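You operate a simulated robot arm through the tools that you are given. There is no shell and no other tool. Be economical: measure what you need, move in short steps, check, and stop when the job is done.

You run a simulated robot arm. Do the job below in one go: nothing can be reset, and whatever is moved stays where it is left.

JOB
Unpin the link plate, lay it on the kneeling mat and wire-brush its stain off.
Fine: locating pin in its holder, brush laid back where it lay; the plate stays on the mat. Set down upright: wire brush. What is to be rubbed or washed off counts as gone when no trace of it is left.
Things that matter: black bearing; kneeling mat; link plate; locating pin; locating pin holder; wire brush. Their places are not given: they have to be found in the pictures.

It is judged by the outcome, as a careful person would: the job done as asked, and still so three seconds after it is handed in. It fails if anything else is knocked over, pushed out of place, dropped, spilled or broken.

ROBOT AND FRAMES
A 6-joint arm with a two-finger parallel gripper, fixed in place. Base frame: the origin is at the foot of the arm, x ahead of it, y to its left, z up; the work surface is at about z = 85. Readings come in cm, rad, newtons and seconds.
With the tool pointing down near the work surface it reaches from about 26 to 68 cm from the base axis. Its first joint turns from -1.152 to 1.152 rad. Payload 2.9 kg.
The tool frame sits at the grasp point between the pads (the TCP): z along the fingers, y along the line on which they close. The tips reach 3 cm beyond it. Largest opening 11 cm; finger width 2, thickness 1; the body of the gripper, 4.8 by 11.2 cm, starts 5.5 cm behind the TCP.
Orientation is that of the tool frame in the base frame, as a unit quaternion [x, y, z, w]. With the fingers straight down and closing along the base's y, the tool's x points along the base's -x, its y along +y and its z along -z.

CONTROLS
- The arm moves only by the tool jog_arm. Its argument "increments" is one flat list of numbers, 7 for each row, row after row: the shift along the tool's x, y, z in mm, then the turn, a rotation vector about the tool's x, y, z in rad, then the finger opening in mm, from 0 to 110. In form: [tx, ty, tz, ax, ay, az, claw, tx, ty, tz, ax, ay, az, claw, ...]. A call has 1 to 10 rows; each row shifts and turns the commanded pose from where the row before left it, along the tool's axes as they then stand. Each row takes 0.2 s and may step no farther than 5 cm and 0.15 rad from the row before; otherwise, or with a gripper value out of range, the whole call is refused. A pose out of reach is approached as far as the arm can. The call stops where the force on the tool passes 70 N (or 10 N more than at its start, if that is more) or the arm is blocked; 0.2 s more then pass. The fingers move at their own pace (about 10.8 cm/s each) and stop on an object; they squeeze with about 32 N. The grip force told is the motor's: it shows also when the fingers shut on nothing. Time passes only in rows, and 0.2 s behind the last, so rows that do not move let the fingers close. The reply holds the time, the measured pose of the TCP, the force on the tool along the base axes, the opening and the grip force, in the units named above and with some noise, with the torque about the TCP (base axes, N m) and any sound that the robot's microphone picked up, and new pictures: "views" is both (left out), scene, wrist or none.
- Cameras (640 x 400 px; columns grow to the right, rows downward): "scene" is fixed at [8.84, 44.95, 137.42]; the picture's right is [-0.60, -0.80, 0.00], its down [-0.53, 0.39, -0.75] and it looks along [0.60, -0.45, -0.66] (base axes); focal length 221 px, centre (320, 200). "wrist" rides on the gripper at [7.2, 1.7, -10.3] in the tool frame; the picture's right is [-0.23, 0.97, 0.00], its down [-0.76, -0.18, -0.62] and it looks along [-0.61, -0.14, 0.78] (tool axes); focal length 222 px, centre (320, 200).
- pixel_to_xyz(camera, pixels): for up to 12 pixels [column, row] of the newest picture of that camera ("zoom" is the newest enlarged one), the place [x, y, z] in the base frame of the surface seen there, good to about 0.2 cm. No time passes.
- inspect(camera, box): a new picture of the part [left, top, right, bottom] of that camera's present view, enlarged. No time passes.
- job_done(): hands the job in; it is judged then, once.

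Keep the steps short. Do not move on a guess: measure, check each grasp and each placing, and mend mistakes. In all there are 80 turns and 200 pictures (those below and enlarged ones count). Leave the gripper open and the arm clear of the work at the hand-in unless told otherwise, and finish with a single line.

The tools are called after ">>>" as a command line: name --argument value ..., lists and objects as JSON in quotes. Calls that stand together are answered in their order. jog_arm: Moves the arm, as the interface text tells. Its arguments: {"type":"object","properties":{"increments":{"type":"array"},"views":{"type":"string","enum":["both","scene","wrist","none"]}},"required":["increments"]} The other tools are called the same way: pixel_to_xyz (camera, pixels) gives the place of the surface under pixels of a picture; inspect (camera, box) takes an enlarged picture of a part of a camera's view; job_done () hands the job in.

At the start:

```text
t: 0.0
tcp_pos: [47.0, -1.29, 120.28]
orientation: [0.0, 1.0, 0.0, 0.0]
wrist_force: [0.3, 0.0, -0.3]
wrist_torque: [0.01, 0.0, -0.02]
gripper_width: 11.01
finger_force: 0.1
```

scene: 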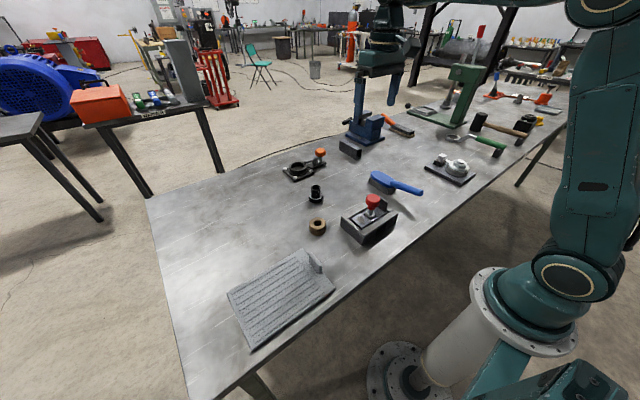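
wrist: 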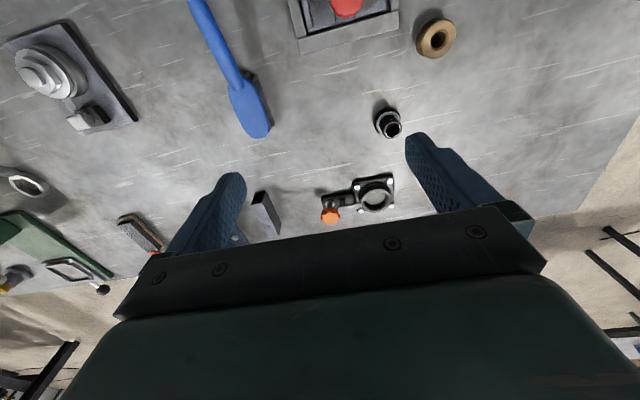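

I see a grey mat at scene (280,297), a box with a red knob at (370,218), and something with an orange knob at (305,165). I'll enlarge the views to tell them apart.

>>> inspect --camera "scene" --box '[260, 130, 420, 250]'

>>> inspect --camera "scene" --box '[330, 90, 560, 200]'

>>> inspect --camera "wrist" --box '[230, 80, 470, 240]'

>>> inspect --camera "scene" --box '[210, 230, 350, 360]'

```text
3.33 times, centred on (340, 190) of scene
```

zoom: 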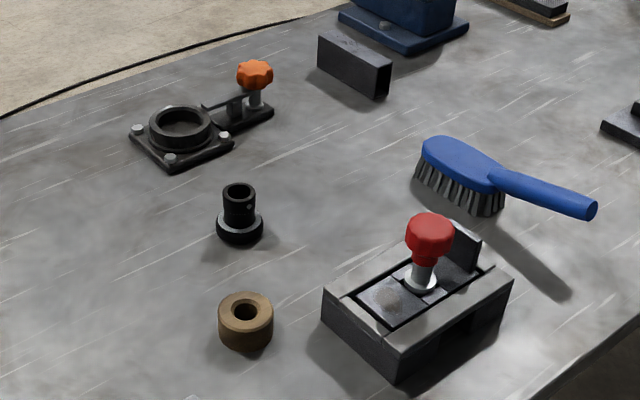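

```text
2.78 times, centred on (445, 145) of scene
```

zoom: 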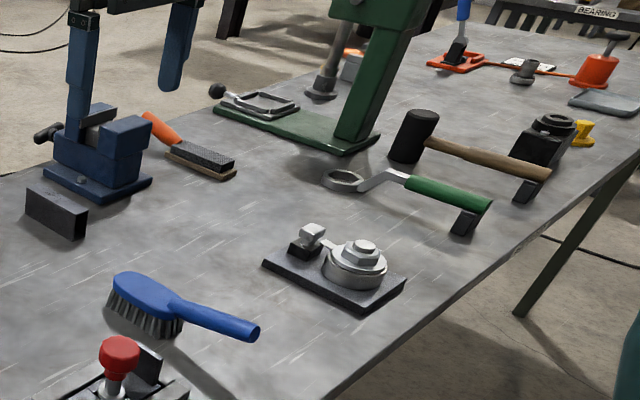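

```text
2.50 times, centred on (350, 160) of wrist
```

zoom: 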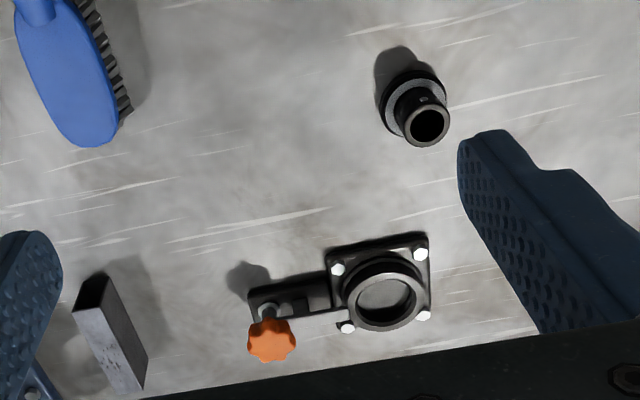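

```text
3.08 times, centred on (280, 295) of scene
```

zoom: 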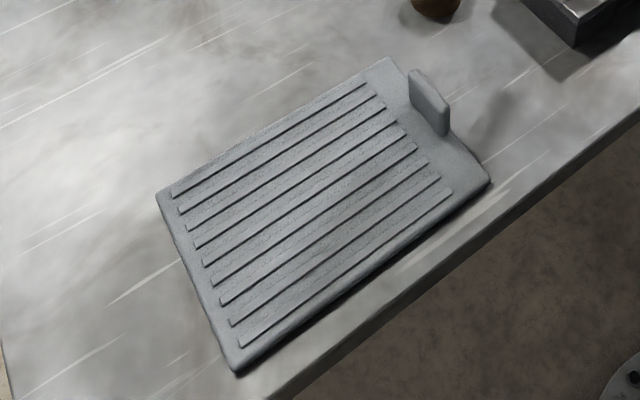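

The box with a red pin and a stained plate looks like the link plate fixture. I'll measure it and look closer at the holder candidates and the two brushes.

>>> inspect --camera "scene" --box '[335, 185, 405, 250]'

>>> inspect --camera "scene" --box '[370, 105, 430, 145]'

>>> inspect --camera "scene" --box '[275, 140, 345, 240]'

>>> inspect --camera "wrist" --box '[180, 0, 480, 150]'

>>> pixel_to_xyz --camera "scene" --pixels '[[372, 200], [354, 218], [315, 186], [316, 201], [317, 222], [383, 178], [415, 191], [320, 151], [304, 167], [230, 293], [334, 287], [301, 254]]'

```text
6.15 times, centred on (370, 218) of scene
```

zoom: 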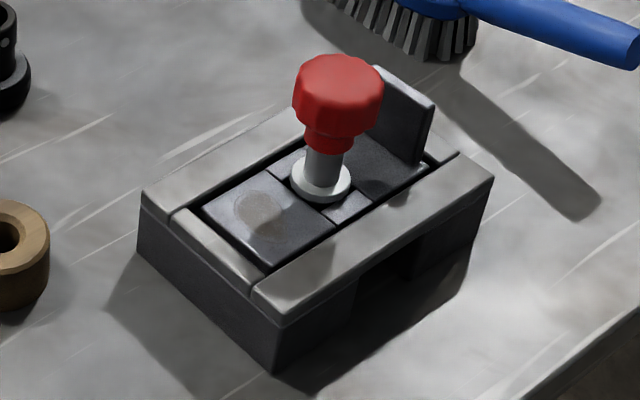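

```text
10.00 times, centred on (400, 125) of scene
```

zoom: 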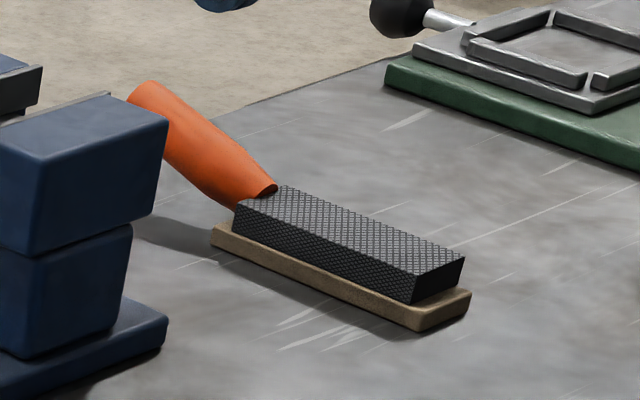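

```text
4.00 times, centred on (310, 190) of scene
```

zoom: 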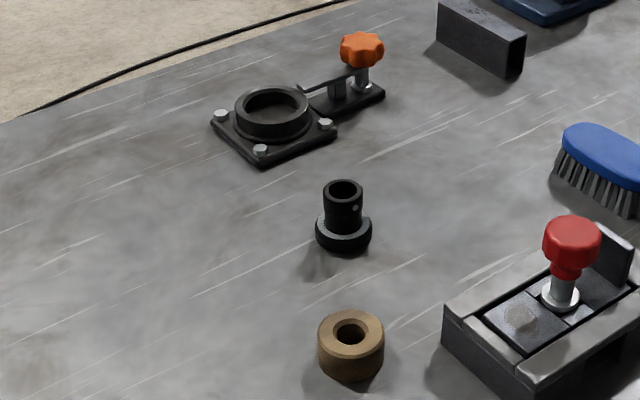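

```text
2.13 times, centred on (330, 75) of wrist
```

zoom: 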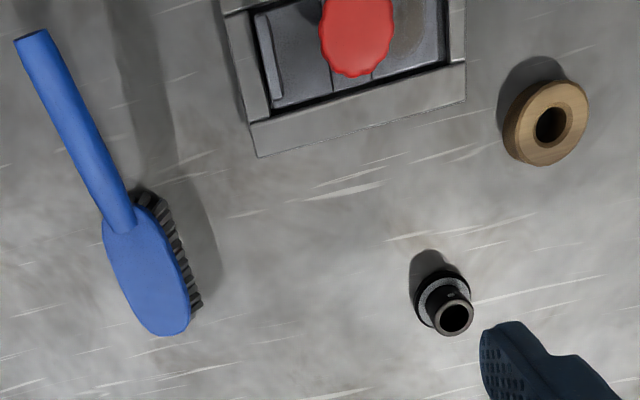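

```text
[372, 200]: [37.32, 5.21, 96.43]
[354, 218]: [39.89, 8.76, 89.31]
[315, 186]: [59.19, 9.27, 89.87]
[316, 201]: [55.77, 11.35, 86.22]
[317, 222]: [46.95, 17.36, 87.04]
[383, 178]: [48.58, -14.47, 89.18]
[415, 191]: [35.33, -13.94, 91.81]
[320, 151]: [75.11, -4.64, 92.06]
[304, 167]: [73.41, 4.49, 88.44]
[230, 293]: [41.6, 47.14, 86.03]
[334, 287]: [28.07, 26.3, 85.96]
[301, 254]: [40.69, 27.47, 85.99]
```

The blue brush has dark wire bristles at (393,182). The holder could be the black tube at (316,195) or the brown ring at (317,227). I'll move closer above both to look, staying high at z≈104.

>>> jog_arm --increments '[10, 43, 40, 0, 0, 0, 110, 10, 43, 40, 0, 0, 0, 110, 10, 43, 40, 0, 0, 0, 110, 10, 43, 40, 0, 0, 0, 110, 0, 0, 0, 0, 0, 0, 110]' --views "both"

```text
refused: row 1 steps farther than a row can; nothing moved
```

>>> jog_arm --increments '[7, 29, 27, 0, 0, 0, 110, 7, 29, 27, 0, 0, 0, 110, 7, 29, 27, 0, 0, 0, 110, 7, 29, 27, 0, 0, 0, 110, 7, 29, 27, 0, 0, 0, 110, 5, 28, 27, 0, 0, 0, 110, 0, 0, 0, 0, 0, 0, 110]' --views "both"

```text
t: 1.6
tcp_pos: [43.41, 15.68, 103.96]
orientation: [0.001, 1.0, 0.0, 0.001]
wrist_force: [-0.2, 0.6, -0.2]
wrist_torque: [0.0, 0.03, 0.01]
gripper_width: 10.98
finger_force: 0.3
```

scene: 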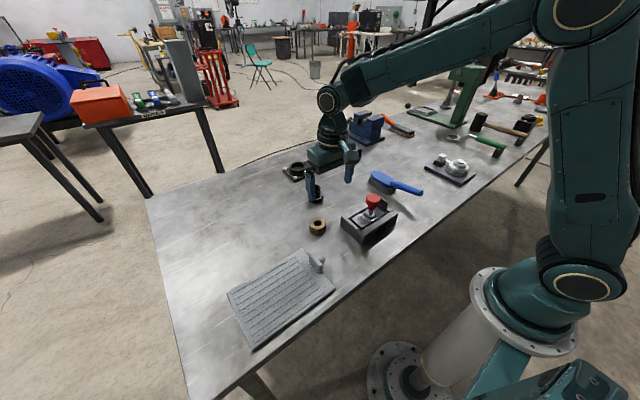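
wrist: 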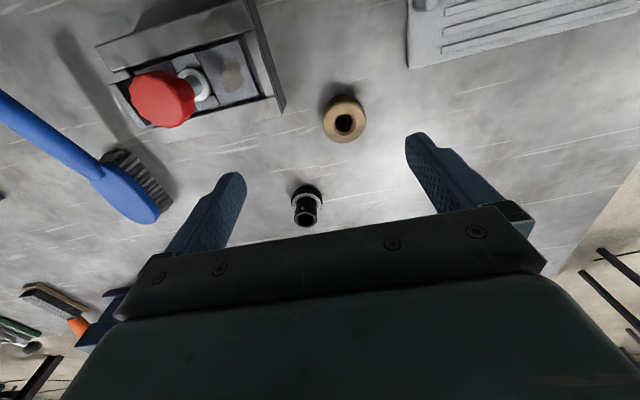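

>>> inspect --camera "wrist" --box '[270, 80, 390, 240]'

>>> inspect --camera "wrist" --box '[90, 10, 290, 140]'

>>> pixel_to_xyz --camera "wrist" --pixels '[[344, 123], [330, 128], [357, 127], [345, 139], [344, 109], [305, 218], [297, 216], [313, 216], [160, 100], [227, 70], [205, 85], [255, 95]]'

```text
2.50 times, centred on (330, 160) of wrist
```

zoom: 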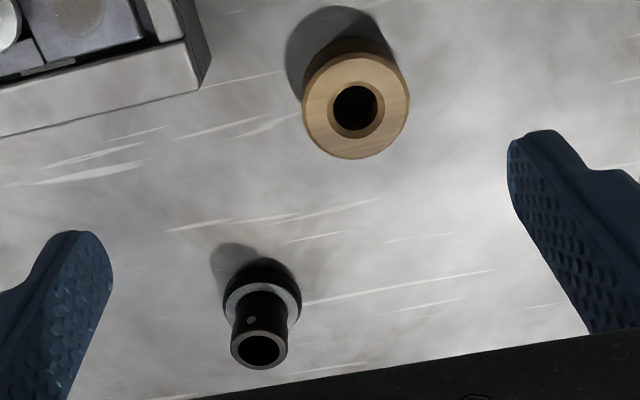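

```text
3.08 times, centred on (190, 75) of wrist
```

zoom: 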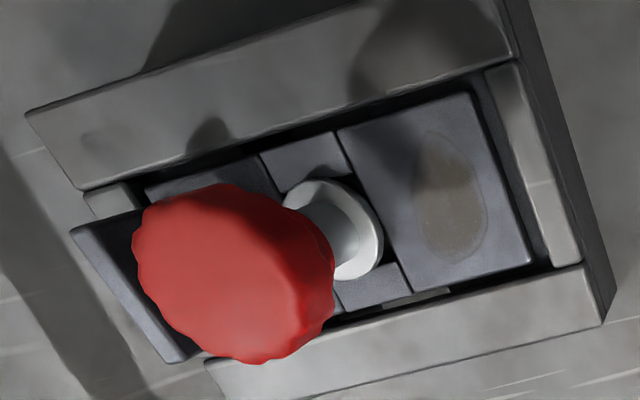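

```text
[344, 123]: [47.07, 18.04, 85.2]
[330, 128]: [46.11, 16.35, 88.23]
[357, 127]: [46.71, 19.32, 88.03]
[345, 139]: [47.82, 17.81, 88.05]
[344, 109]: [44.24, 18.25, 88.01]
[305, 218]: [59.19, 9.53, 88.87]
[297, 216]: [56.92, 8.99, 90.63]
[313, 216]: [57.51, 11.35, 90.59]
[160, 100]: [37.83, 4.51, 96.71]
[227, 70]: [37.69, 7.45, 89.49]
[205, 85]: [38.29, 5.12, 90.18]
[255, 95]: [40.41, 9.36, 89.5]
```

The fixture has five nearby companions: mat, brush, brown wooden block with a hole, and a black flanged ring with grub screw (the black bearing). So the brown block is the pin holder. Now I'll measure the fixture, plate tab and pin.

>>> inspect --camera "scene" --box '[335, 185, 405, 250]'

>>> pixel_to_xyz --camera "zoom" --pixels '[[340, 75], [300, 100], [378, 100], [325, 165], [322, 195], [405, 75], [410, 110], [432, 103], [375, 70], [260, 210], [200, 205], [265, 268]]'

>>> pixel_to_xyz --camera "zoom" --pixels '[[150, 195], [265, 300], [285, 300], [480, 180], [335, 210], [300, 150], [365, 170], [430, 165], [390, 170], [330, 240], [240, 190], [280, 230]]'

```text
6.15 times, centred on (370, 218) of scene
```

zoom: 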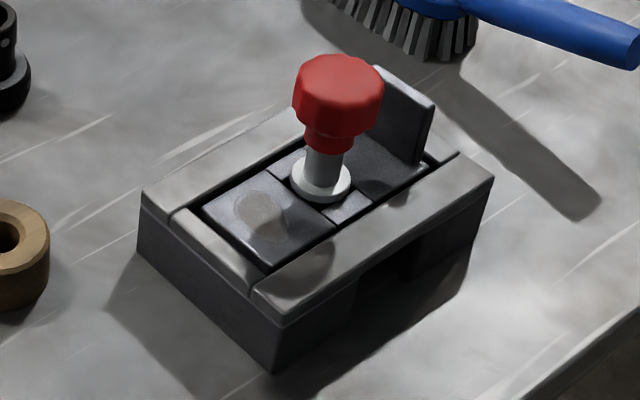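

```text
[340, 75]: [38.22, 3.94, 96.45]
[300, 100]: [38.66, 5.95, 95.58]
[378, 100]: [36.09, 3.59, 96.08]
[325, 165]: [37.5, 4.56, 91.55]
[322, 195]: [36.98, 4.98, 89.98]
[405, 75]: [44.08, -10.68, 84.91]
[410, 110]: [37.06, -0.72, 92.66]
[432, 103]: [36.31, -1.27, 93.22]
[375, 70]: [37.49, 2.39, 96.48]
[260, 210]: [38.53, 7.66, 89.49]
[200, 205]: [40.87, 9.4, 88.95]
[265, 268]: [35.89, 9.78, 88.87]
```

```text
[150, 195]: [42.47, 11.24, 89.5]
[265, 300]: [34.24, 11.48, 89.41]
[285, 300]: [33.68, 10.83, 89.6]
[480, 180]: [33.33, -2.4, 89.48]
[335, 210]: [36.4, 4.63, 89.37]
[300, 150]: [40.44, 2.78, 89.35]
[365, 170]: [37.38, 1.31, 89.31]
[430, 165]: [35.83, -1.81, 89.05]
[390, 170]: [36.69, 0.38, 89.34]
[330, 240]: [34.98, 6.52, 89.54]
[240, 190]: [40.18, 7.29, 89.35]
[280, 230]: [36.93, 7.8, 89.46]
```

The pin centre is near (38.1, 4.2), its knob is at z 94–96.7, and the fixture is roughly aligned with y. I'll go above the pin at z≈104 with a 6 cm opening and check alignment.

>>> jog_arm --increments '[14, -30, 0, 0, 0, 0, 80, 13, -30, 0, 0, 0, 0, 60, 13, -30, 0, 0, 0, 0, 60, 13, -25, 0, 0, 0, 0, 60, 0, 0, 0, 0, 0, 0, 60]' --views "both"

```text
t: 2.8
tcp_pos: [37.81, 4.44, 104.16]
orientation: [0.0, 1.0, 0.0, 0.0]
wrist_force: [1.0, 0.3, 0.3]
wrist_torque: [0.01, 0.01, 0.04]
gripper_width: 6.01
finger_force: 0.1
```

scene: 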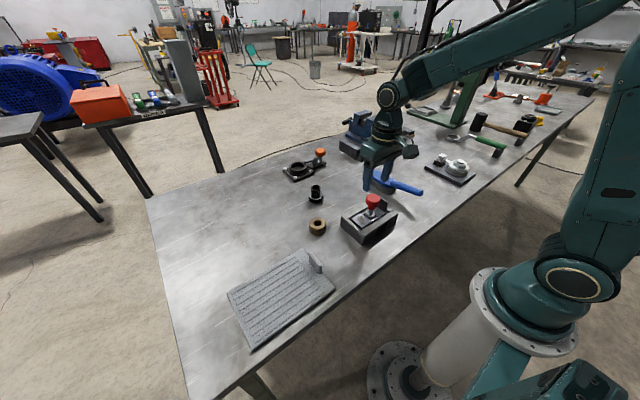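
wrist: 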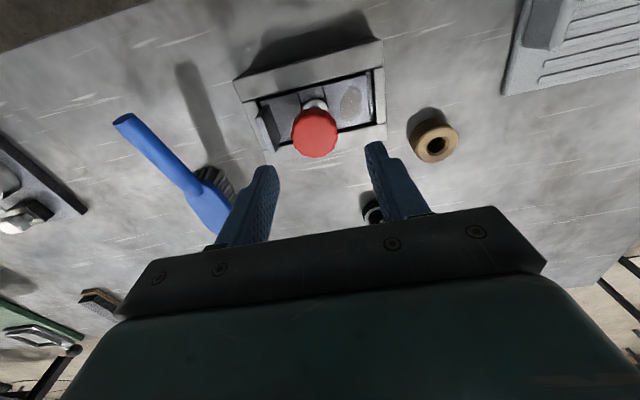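

>>> inspect --camera "wrist" --box '[220, 60, 400, 180]'

>>> pixel_to_xyz --camera "zoom" --pixels '[[335, 265], [262, 265], [405, 255], [335, 335], [335, 200], [100, 190], [180, 330], [110, 150], [550, 60], [590, 240], [60, 50], [140, 260]]'

```text
3.33 times, centred on (310, 120) of wrist
```

zoom: 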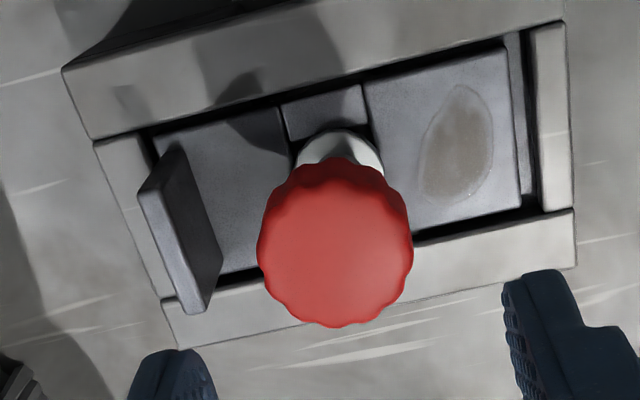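

```text
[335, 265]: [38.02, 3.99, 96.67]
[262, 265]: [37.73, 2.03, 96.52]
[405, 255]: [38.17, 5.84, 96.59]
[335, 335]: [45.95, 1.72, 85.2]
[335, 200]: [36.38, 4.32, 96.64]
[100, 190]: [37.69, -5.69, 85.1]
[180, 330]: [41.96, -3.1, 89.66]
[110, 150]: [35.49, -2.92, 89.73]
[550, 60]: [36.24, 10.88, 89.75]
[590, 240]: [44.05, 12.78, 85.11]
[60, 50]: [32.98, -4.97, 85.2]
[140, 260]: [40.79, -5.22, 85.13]
```

The knob spans y 2.03–5.9 and x 36.3–39.9, so its centre is (38.0, 3.97) with its top at 96.7. I'll narrow to 5.4 cm so the tab is cleared, then descend to z≈95.5.

>>> jog_arm --increments '[-2, -5, 0, 0, 0, 0, 54, 0, 0, 30, 0, 0, 0, 54, 0, 0, 30, 0, 0, 0, 54, 0, 0, 26, 0, 0, 0, 54, 0, 0, 0, 0, 0, 0, 54]' --views "both"

```text
t: 4.0
tcp_pos: [38.04, 4.16, 95.31]
orientation: [0.0, 1.0, -0.001, 0.0]
wrist_force: [0.8, 0.3, -0.4]
wrist_torque: [0.0, 0.01, 0.01]
gripper_width: 5.42
finger_force: 0.0
```

scene: 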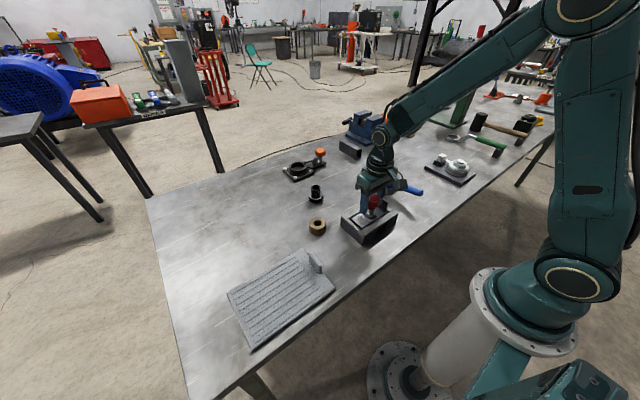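
wrist: 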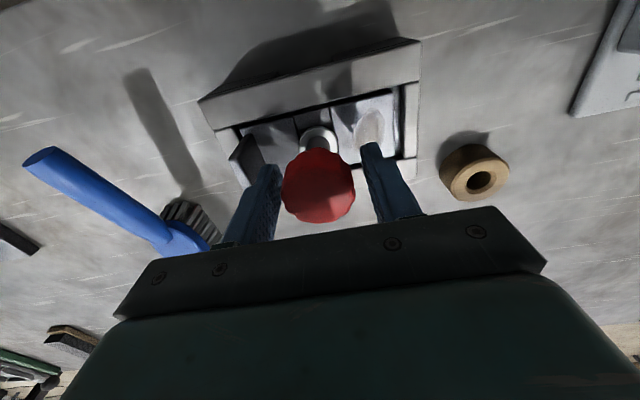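

The knob sits between the pads with even gaps. I'll close.

>>> jog_arm --increments '[0, -1, 0, 0, 0, 0, 40, 0, 0, 0, 0, 0, 0, 30, 0, 0, 0, 0, 0, 0, 30, 0, 0, 0, 0, 0, 0, 30]' --views "none"

```text
t: 5.0
tcp_pos: [38.2, 3.85, 95.36]
orientation: [0.0, 1.0, 0.0, 0.0]
wrist_force: [-1.0, -0.1, -0.4]
wrist_torque: [0.01, 0.02, 0.0]
gripper_width: 3.9
finger_force: 32.1
```

The fingers stopped at 3.9 cm with 32 N, so the knob is held. I'll lift straight up 3 cm slowly to test.

>>> jog_arm --increments '[0, 0, -10, 0, 0, 0, 30, 0, 0, -10, 0, 0, 0, 30, 0, 0, -10, 0, 0, 0, 30]' --views "scene"

>>> inspect --camera "scene" --box '[335, 175, 415, 250]'

```text
t: 5.8
tcp_pos: [37.8, 4.04, 98.49]
orientation: [0.0, 1.0, 0.0, 0.0]
wrist_force: [-0.2, 0.2, -0.8]
wrist_torque: [-0.01, -0.01, 0.01]
gripper_width: 3.9
finger_force: 32.3
```

scene: 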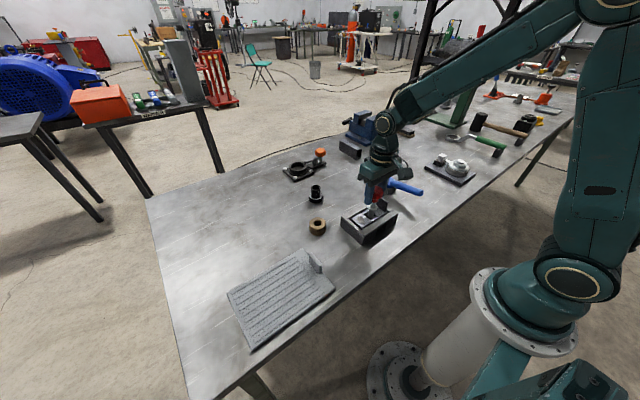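

```text
5.33 times, centred on (375, 212) of scene
```

zoom: 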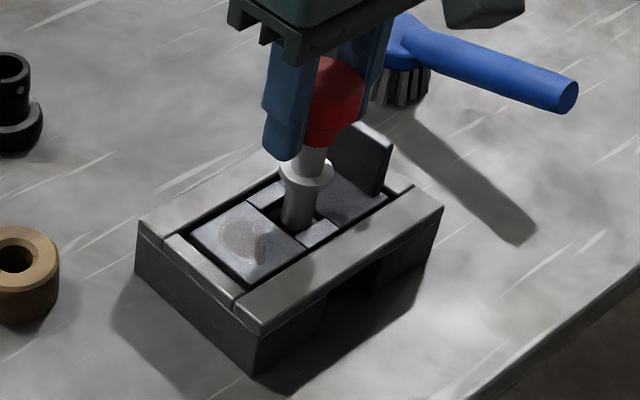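

The pin is coming out straight. I'll lift another 6 cm and look at the tip.

>>> jog_arm --increments '[0, 0, -15, 0, 0, 0, 30, 0, 0, -15, 0, 0, 0, 30, 0, 0, -15, 0, 0, 0, 30, 0, 0, -15, 0, 0, 0, 30, 0, 0, 0, 0, 0, 0, 30]' --views "scene"

>>> inspect --camera "scene" --box '[300, 165, 420, 250]'

```text
t: 7.0
tcp_pos: [37.93, 3.94, 104.38]
orientation: [0.0, 1.0, -0.001, 0.0]
wrist_force: [-0.1, -0.2, -2.1]
wrist_torque: [0.02, 0.04, -0.01]
gripper_width: 3.92
finger_force: 31.8
```

scene: 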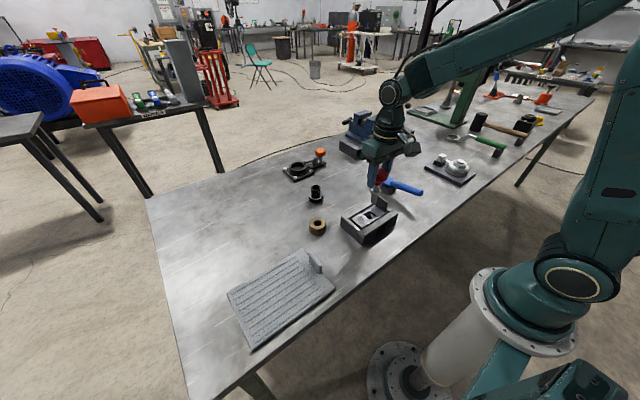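

```text
4.71 times, centred on (360, 208) of scene
```

zoom: 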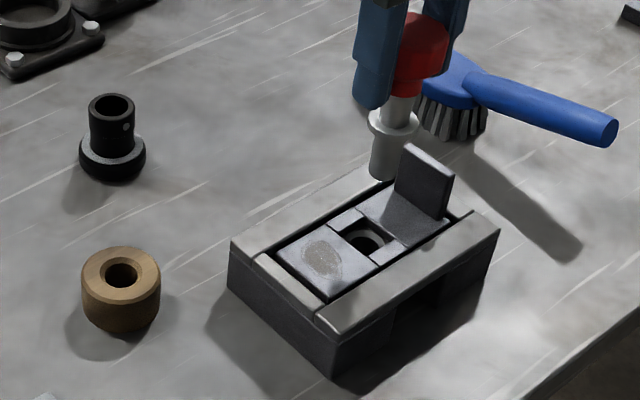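

The pin is free. I'll measure the shank width and tip, and the bores of the brown block and black ring.

>>> pixel_to_xyz --camera "zoom" --pixels '[[385, 178], [386, 155], [395, 122], [370, 122], [418, 124], [105, 275], [138, 275], [121, 262], [121, 290], [110, 97], [92, 104], [131, 104]]'

>>> inspect --camera "scene" --box '[300, 175, 340, 240]'

>>> inspect --camera "scene" --box '[360, 160, 400, 225]'

```text
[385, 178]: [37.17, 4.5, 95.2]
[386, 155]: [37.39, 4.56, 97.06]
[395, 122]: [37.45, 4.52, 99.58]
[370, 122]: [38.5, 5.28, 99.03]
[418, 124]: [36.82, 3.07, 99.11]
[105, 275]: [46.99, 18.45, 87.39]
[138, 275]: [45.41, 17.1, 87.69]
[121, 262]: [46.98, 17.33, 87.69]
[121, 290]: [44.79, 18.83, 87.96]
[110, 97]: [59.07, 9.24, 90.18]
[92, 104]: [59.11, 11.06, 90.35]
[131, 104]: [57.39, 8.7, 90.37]
```

```text
6.15 times, centred on (320, 208) of scene
```

zoom: 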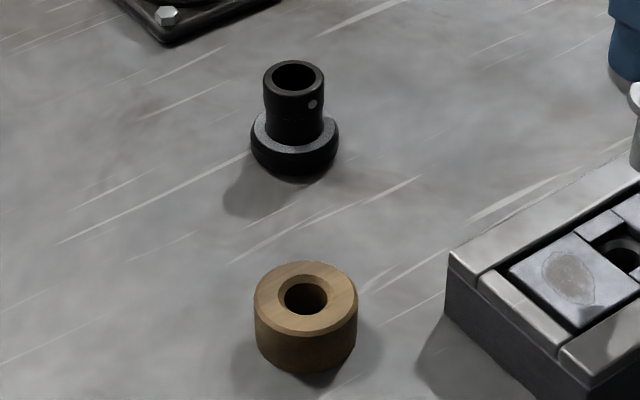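

```text
6.15 times, centred on (380, 192) of scene
```

zoom: 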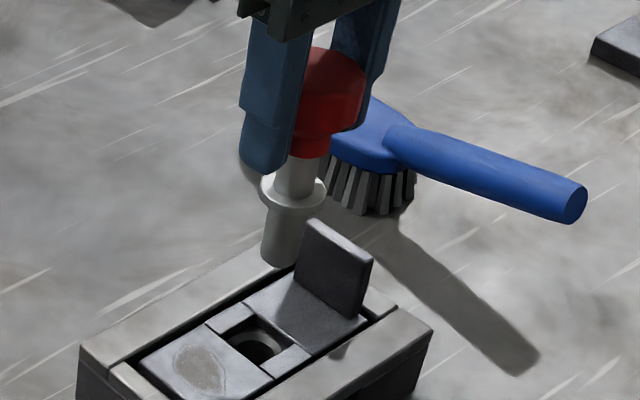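

The pin is about 1.5 cm thick and reaches 9.3 cm below the TCP. The brown block has a chamfered bore about 2 cm wide, centred at (46.05, 17.9), and it looks like a proper pin holder. I'll carry the pin over it at the same height.

>>> jog_arm --increments '[-20.4, 35, 0, 0, 0, 0, 30, -20.4, 35, 0, 0, 0, 0, 30, -20.4, 35, 0, 0, 0, 0, 30, -20.3, 35, 0, 0, 0, 0, 30, 0, 0, 0, 0, 0, 0, 30, 0, 0, 0, 0, 0, 0, 30]' --views "both"

>>> inspect --camera "scene" --box '[290, 165, 350, 245]'

>>> inspect --camera "wrist" --box '[250, 80, 400, 220]'

```text
t: 8.4
tcp_pos: [46.16, 18.19, 104.13]
orientation: [0.0, 1.0, 0.0, 0.0]
wrist_force: [-0.4, -0.2, -1.0]
wrist_torque: [0.0, 0.0, -0.01]
gripper_width: 3.95
finger_force: 32.4
```

scene: 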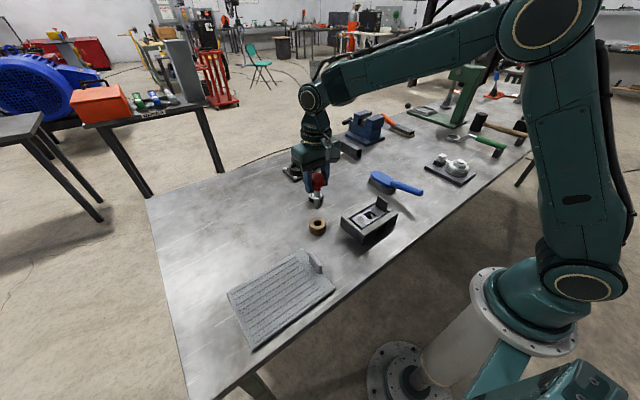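
wrist: 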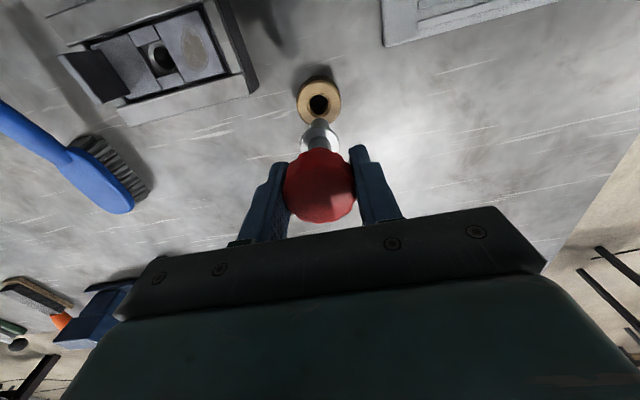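

```text
5.00 times, centred on (320, 205) of scene
```

zoom: 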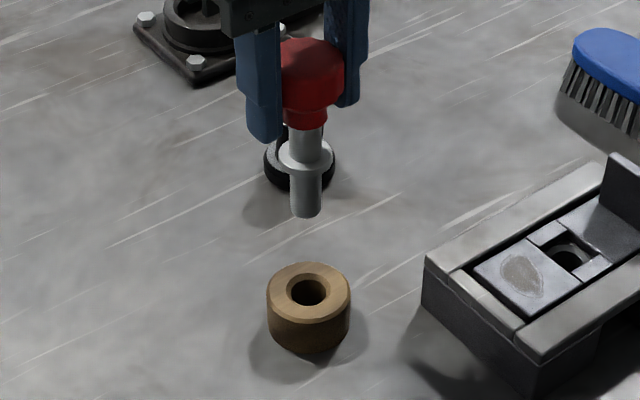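

```text
2.86 times, centred on (325, 150) of wrist
```

zoom: 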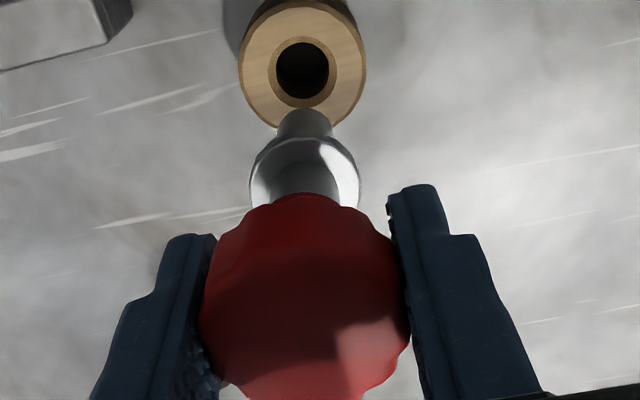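

>>> pixel_to_xyz --camera "zoom" --pixels '[[269, 70], [336, 70], [303, 34], [303, 107], [241, 65], [365, 70], [305, 118]]'

>>> pixel_to_xyz --camera "scene" --pixels '[[317, 206], [317, 201], [312, 223.4], [322.5, 223.4], [317.6, 219.8], [317.6, 227], [309.5, 223], [325.5, 223]]'

```text
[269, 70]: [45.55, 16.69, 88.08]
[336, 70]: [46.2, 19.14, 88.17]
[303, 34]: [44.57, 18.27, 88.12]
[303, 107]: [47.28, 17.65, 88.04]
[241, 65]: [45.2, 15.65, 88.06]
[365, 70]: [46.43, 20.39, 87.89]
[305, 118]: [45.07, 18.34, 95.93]
```

```text
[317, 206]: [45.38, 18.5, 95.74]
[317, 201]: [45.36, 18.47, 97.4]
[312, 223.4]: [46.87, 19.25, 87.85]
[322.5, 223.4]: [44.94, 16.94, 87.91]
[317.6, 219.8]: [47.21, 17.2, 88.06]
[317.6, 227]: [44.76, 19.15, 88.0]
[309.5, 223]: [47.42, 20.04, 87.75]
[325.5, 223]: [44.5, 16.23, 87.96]
```

Pin axis (45.98, 18.04) and bore centre (45.93, 18.03) agree. I'll descend: 8.5 cm first, watching force.

>>> jog_arm --increments '[0, 0, 25, 0, 0, 0, 30, 0, 0, 20, 0, 0, 0, 30, 0, 0, 15, 0, 0, 0, 30, 0, 0, 10, 0, 0, 0, 30, 0, 0, 10, 0, 0, 0, 30, 0, 0, 5, 0, 0, 0, 30]' --views "both"

>>> inspect --camera "scene" --box '[290, 165, 350, 245]'

```text
t: 9.8
tcp_pos: [46.16, 17.87, 95.98]
orientation: [-0.001, 1.0, 0.0, 0.0]
wrist_force: [-0.6, -0.4, -1.0]
wrist_torque: [-0.03, 0.02, 0.0]
gripper_width: 3.92
finger_force: 31.6
```

scene: 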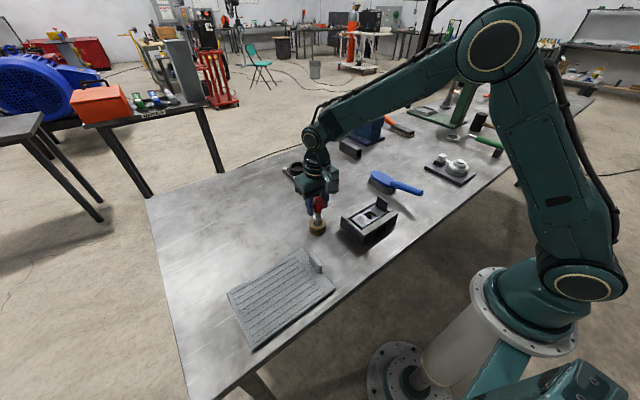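
wrist: 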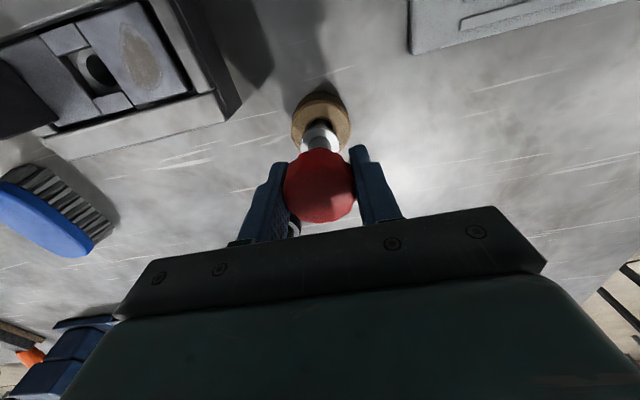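

```text
5.00 times, centred on (320, 205) of scene
```

zoom: 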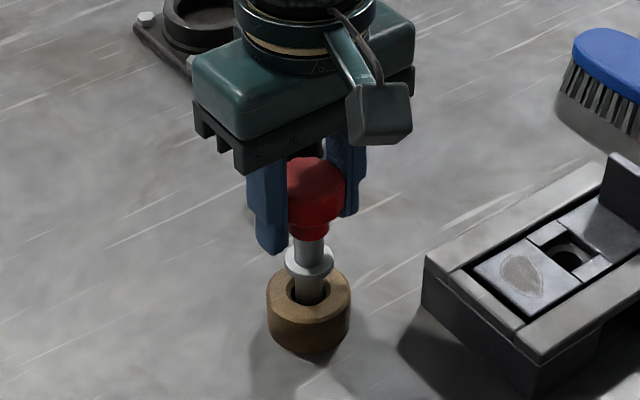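

The pin is in the bore with no force. I'll lower in 4 mm steps until contact.

>>> jog_arm --increments '[0, 0, 4, 0, 0, 0, 30, 0, 0, 4, 0, 0, 0, 30, 0, 0, 3, 0, 0, 0, 30, 0, 0, 3, 0, 0, 0, 30]' --views "none"

>>> inspect --camera "scene" --box '[290, 185, 350, 245]'

```text
t: 10.8
tcp_pos: [46.16, 17.88, 94.69]
orientation: [0.001, 1.0, 0.001, 0.002]
wrist_force: [-2.6, -2.8, 11.1]
wrist_torque: [-0.28, 0.25, -0.01]
gripper_width: 3.92
finger_force: 32.7
```

```text
6.67 times, centred on (320, 215) of scene
```

zoom: 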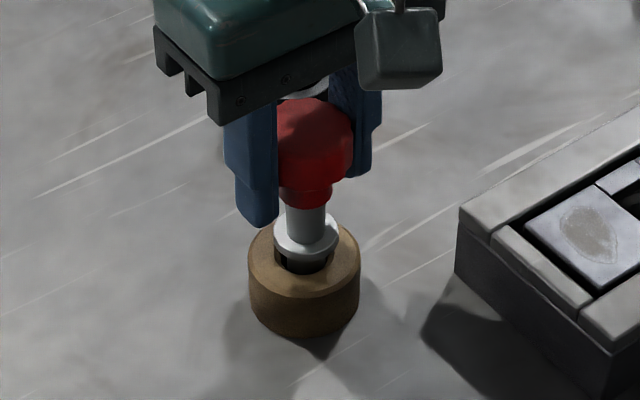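

There is a light contact of 11 N with a small sideways load. I'll shift 1 mm in −x/−y to relieve it, then try 2 mm further down.

>>> jog_arm --increments '[1, -1, 0, 0, 0, 0, 30, 0, 0, 1, 0, 0, 0, 30, 0, 0, 1, 0, 0, 0, 30]' --views "none"

>>> inspect --camera "scene" --box '[300, 205, 340, 240]'

```text
t: 11.6
tcp_pos: [46.04, 17.81, 94.52]
orientation: [0.001, 1.0, 0.001, 0.002]
wrist_force: [1.8, 3.3, 21.8]
wrist_torque: [0.25, -0.18, 0.0]
gripper_width: 3.93
finger_force: 32.4
```

```text
11.43 times, centred on (320, 222) of scene
```

zoom: 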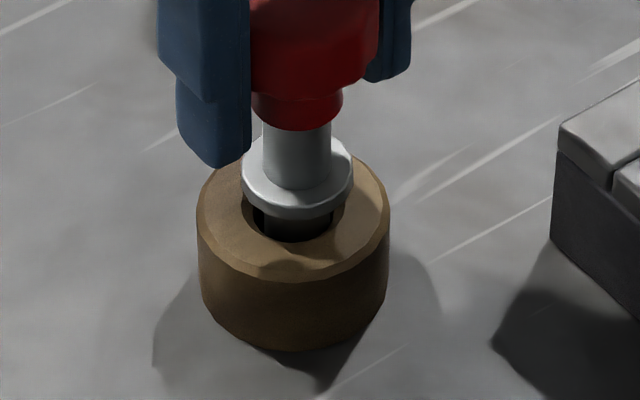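

Force rises vertically, so the pin tip is on the bottom with the collar just over the rim. The sideways load flipped, so centre is half-way. I'll relieve 2 mm, centre 0.5 mm, and open.

>>> jog_arm --increments '[-0.5, 0.5, -2.5, 0, 0, 0, 30, 0, 0, 0, 0, 0, 0, 30, 0, 0, 0, 0, 0, 0, 44, 0, 0, 0, 0, 0, 0, 56, 0, 0, 0, 0, 0, 0, 60]' --views "none"

>>> inspect --camera "scene" --box '[290, 185, 350, 245]'

```text
t: 12.8
tcp_pos: [46.07, 17.87, 94.53]
orientation: [0.0, 1.0, 0.0, -0.001]
wrist_force: [-0.1, -0.3, 0.2]
wrist_torque: [0.02, -0.03, -0.03]
gripper_width: 6.02
finger_force: 0.0
```

```text
6.67 times, centred on (320, 215) of scene
```

zoom: 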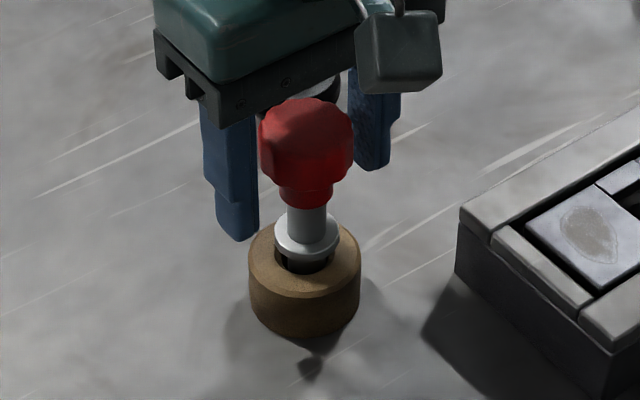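

The pin stands upright in the holder, released. I'll rise 10 cm and move over the fixture to measure the plate's tab.

>>> jog_arm --increments '[0, 0, -20, 0, 0, 0, 60, 0, 0, -40, 0, 0, 0, 60, 0, 0, -40, 0, 0, 0, 60, 25, -40, 0, 0, 0, 0, 60, 25, -40, 0, 0, 0, 0, 60, 25, -40, 0, 0, 0, 0, 60, 12, -40, 0, 0, 0, 0, 60, 0, -32, 0, 0, 0, 0, 60, 0, 0, 0, 0, 0, 0, 60]' --views "both"

>>> inspect --camera "scene" --box '[300, 185, 410, 250]'

>>> inspect --camera "wrist" --box '[240, 40, 440, 180]'

```text
t: 14.8
tcp_pos: [37.29, -1.19, 104.65]
orientation: [0.0, 1.0, 0.001, 0.0]
wrist_force: [-0.6, -0.4, -0.5]
wrist_torque: [0.01, 0.02, 0.02]
gripper_width: 6.0
finger_force: 0.0
```

scene: 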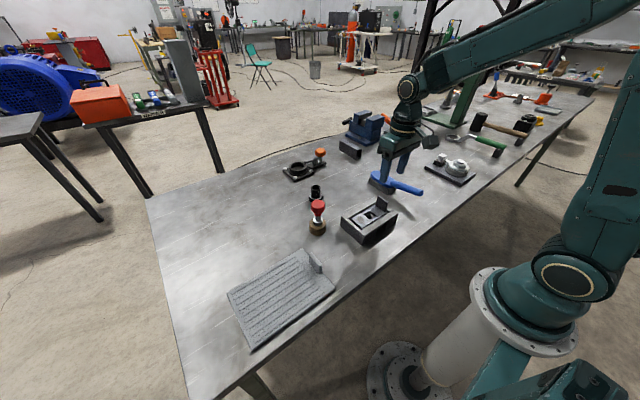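
wrist: 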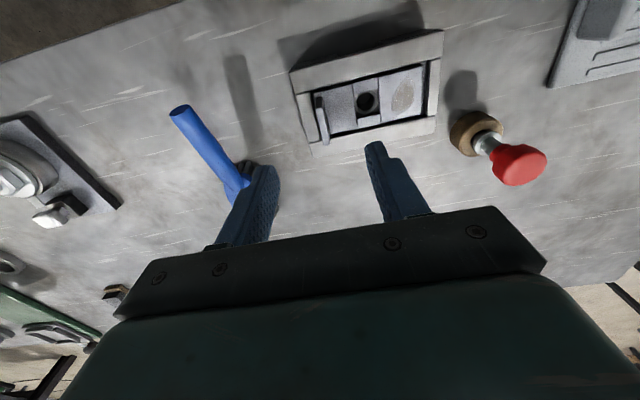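

```text
5.82 times, centred on (355, 218) of scene
```

zoom: 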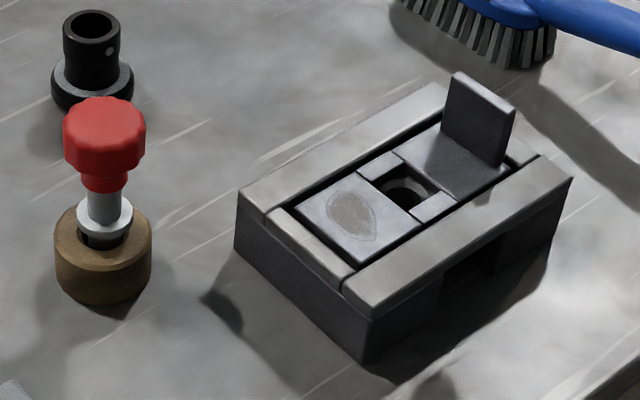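

```text
2.86 times, centred on (340, 110) of wrist
```

zoom: 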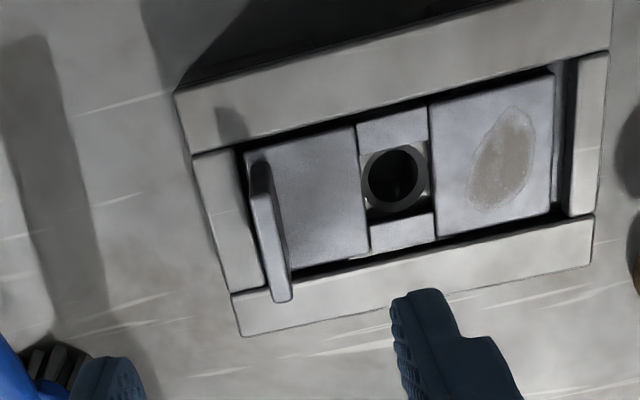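

>>> pixel_to_xyz --camera "zoom" --pixels '[[260, 160], [282, 300], [270, 230], [275, 155], [247, 160], [552, 78], [552, 215], [435, 110], [440, 235], [180, 95], [592, 215], [235, 300]]'

>>> pixel_to_xyz --camera "zoom" --pixels '[[262, 170], [280, 290], [255, 200], [282, 230], [300, 200], [355, 130], [370, 250], [295, 262], [510, 110], [480, 200], [510, 160], [605, 55]]'

>>> pixel_to_xyz --camera "scene" --pixels '[[379, 200], [387, 205], [383, 203], [377, 206], [384, 213], [382, 208], [388, 214], [378.7, 197.3], [388, 203.5]]'

```text
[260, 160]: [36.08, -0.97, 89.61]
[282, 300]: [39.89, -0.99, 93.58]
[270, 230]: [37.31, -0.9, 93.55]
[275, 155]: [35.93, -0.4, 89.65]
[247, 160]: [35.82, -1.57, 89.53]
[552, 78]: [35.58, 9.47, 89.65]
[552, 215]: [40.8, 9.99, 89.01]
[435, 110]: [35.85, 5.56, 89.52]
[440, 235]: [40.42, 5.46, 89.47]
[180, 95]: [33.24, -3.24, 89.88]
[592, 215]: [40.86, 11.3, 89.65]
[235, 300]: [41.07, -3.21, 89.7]
```

```text
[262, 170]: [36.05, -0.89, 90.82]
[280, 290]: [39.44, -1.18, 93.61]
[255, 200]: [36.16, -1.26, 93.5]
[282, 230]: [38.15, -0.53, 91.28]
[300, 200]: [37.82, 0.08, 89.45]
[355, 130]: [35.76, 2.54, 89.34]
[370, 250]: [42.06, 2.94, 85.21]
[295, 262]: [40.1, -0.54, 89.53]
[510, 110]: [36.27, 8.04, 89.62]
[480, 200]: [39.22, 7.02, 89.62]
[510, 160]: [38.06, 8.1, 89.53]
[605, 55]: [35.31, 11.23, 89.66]
```

```text
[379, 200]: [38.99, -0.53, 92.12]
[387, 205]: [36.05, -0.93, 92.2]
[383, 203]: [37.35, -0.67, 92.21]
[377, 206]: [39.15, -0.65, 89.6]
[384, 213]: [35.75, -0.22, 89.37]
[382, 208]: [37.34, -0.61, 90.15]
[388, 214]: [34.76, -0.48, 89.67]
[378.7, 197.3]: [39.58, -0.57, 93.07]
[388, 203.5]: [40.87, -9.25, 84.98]
```

The tab spans x 36.0–40.0 and y −1.35 to −0.6, with its top at 93.6. I'll come down astride it with a 4 cm opening to TCP z 93.0, so the tips stay 5 mm above the plate.

>>> jog_arm --increments '[-7, 4, 0, 0, 0, 0, 40, 0, 0, 40, 0, 0, 0, 40, 0, 0, 40, 0, 0, 0, 40, 0, 0, 20, 0, 0, 0, 40, 0, 0, 16, 0, 0, 0, 40, 0, 0, 0, 0, 0, 0, 40]' --views "none"

>>> inspect --camera "scene" --box '[335, 175, 415, 250]'

>>> inspect --camera "wrist" --box '[200, 60, 440, 250]'

```text
t: 16.2
tcp_pos: [38.03, -0.82, 92.99]
orientation: [-0.001, 1.0, 0.0, 0.0]
wrist_force: [-0.2, -0.3, -0.1]
wrist_torque: [-0.01, 0.01, -0.01]
gripper_width: 4.0
finger_force: 0.0
```

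```text
5.33 times, centred on (375, 212) of scene
```

zoom: 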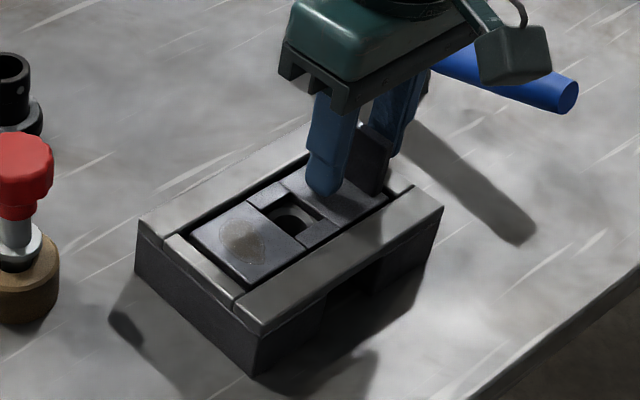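

```text
2.11 times, centred on (320, 155) of wrist
```

zoom: 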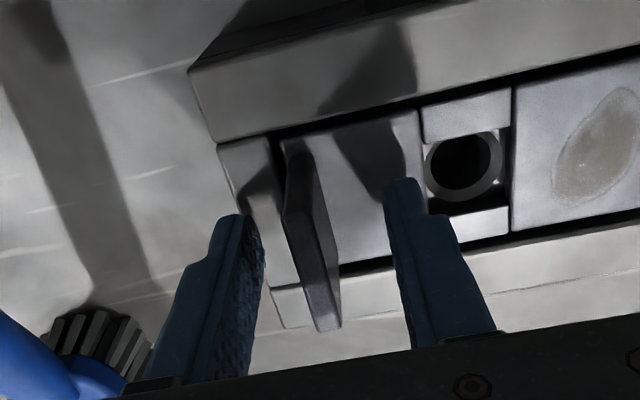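

The tab is between the fingers. I'll close.

>>> jog_arm --increments '[0, 0, 0, 0, 0, 0, 20, 0, 0, 0, 0, 0, 0, 3, 0, 0, 0, 0, 0, 0, 3, 0, 0, 0, 0, 0, 0, 3]' --views "none"

```text
t: 17.2
tcp_pos: [38.09, -0.9, 92.95]
orientation: [0.0, 1.0, 0.001, 0.0]
wrist_force: [-0.5, -0.6, 0.1]
wrist_torque: [-0.07, -0.07, -0.05]
gripper_width: 0.77
finger_force: 32.2
```

The tab is gripped at 0.77 cm. I'll lift straight up slowly.

>>> jog_arm --increments '[0, 0, -6, 0, 0, 0, 3, 0, 0, -8, 0, 0, 0, 3, 0, 0, -10, 0, 0, 0, 3, 0, 0, -15, 0, 0, 0, 3]' --views "none"

>>> inspect --camera "scene" --box '[335, 165, 415, 250]'

```text
t: 18.2
tcp_pos: [38.08, -0.86, 96.96]
orientation: [0.0, 1.0, 0.0, 0.0]
wrist_force: [0.4, 0.4, -4.0]
wrist_torque: [-0.14, 0.0, 0.0]
gripper_width: 0.77
finger_force: 31.8
```

```text
4.71 times, centred on (375, 208) of scene
```

zoom: 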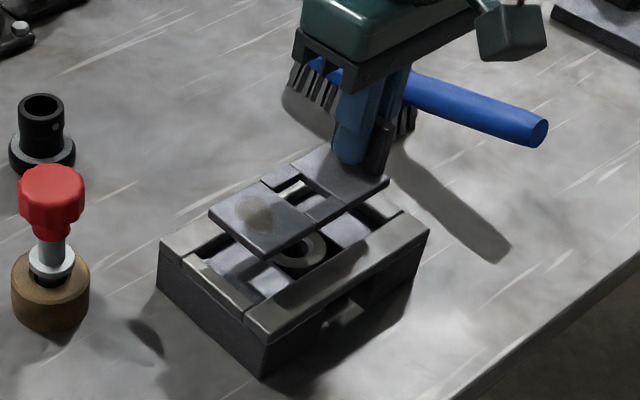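

The plate is lifted clear. I'll raise another 8 cm and measure the mat exactly.

>>> jog_arm --increments '[0, 0, -20, 0, 0, 0, 3, 0, 0, -20, 0, 0, 0, 3, 0, 0, -20, 0, 0, 0, 3, 0, 0, -20, 0, 0, 0, 3, 0, 0, 0, 0, 0, 0, 3]' --views "scene"

>>> inspect --camera "scene" --box '[210, 230, 350, 360]'

>>> pixel_to_xyz --camera "zoom" --pixels '[[162, 197], [240, 362], [483, 180], [385, 64], [420, 90], [415, 72], [442, 128], [430, 110], [442, 100], [280, 230], [300, 210], [330, 240]]'

>>> inspect --camera "scene" --box '[335, 150, 415, 230]'

```text
t: 19.4
tcp_pos: [37.83, -1.1, 104.77]
orientation: [-0.001, 1.0, 0.0, 0.0]
wrist_force: [0.0, 0.2, -3.5]
wrist_torque: [-0.15, -0.05, -0.01]
gripper_width: 0.77
finger_force: 32.0
```

scene: 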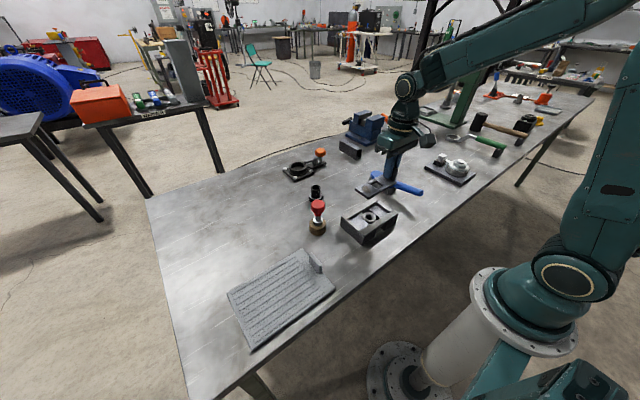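

```text
3.08 times, centred on (280, 295) of scene
```

zoom: 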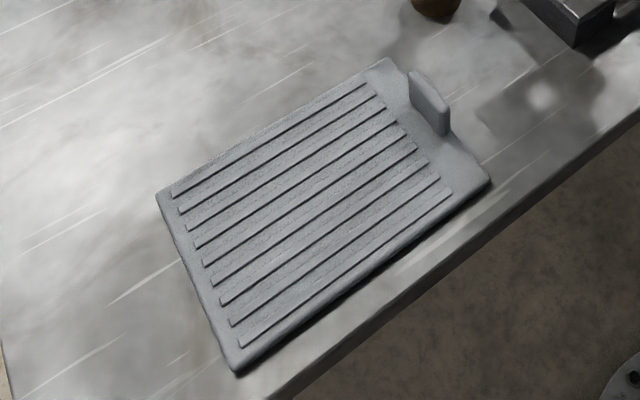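

```text
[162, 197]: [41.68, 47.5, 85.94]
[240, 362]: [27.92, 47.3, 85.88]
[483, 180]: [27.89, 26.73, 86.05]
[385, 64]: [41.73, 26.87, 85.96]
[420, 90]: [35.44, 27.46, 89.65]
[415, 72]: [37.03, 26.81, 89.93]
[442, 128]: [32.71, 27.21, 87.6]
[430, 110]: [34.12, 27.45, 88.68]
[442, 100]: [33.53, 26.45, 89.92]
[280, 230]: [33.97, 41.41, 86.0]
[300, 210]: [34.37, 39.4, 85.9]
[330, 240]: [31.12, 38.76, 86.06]
```

```text
5.00 times, centred on (375, 190) of scene
```

zoom: 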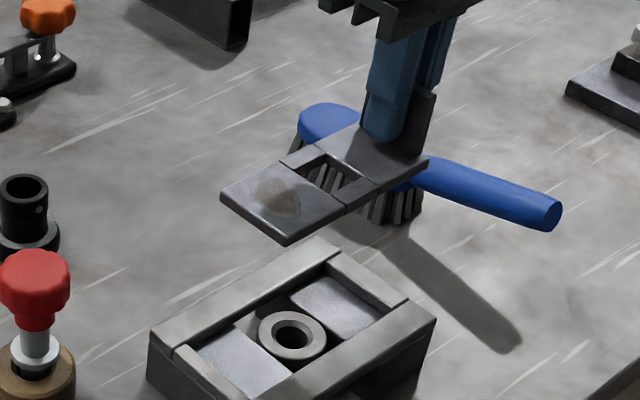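

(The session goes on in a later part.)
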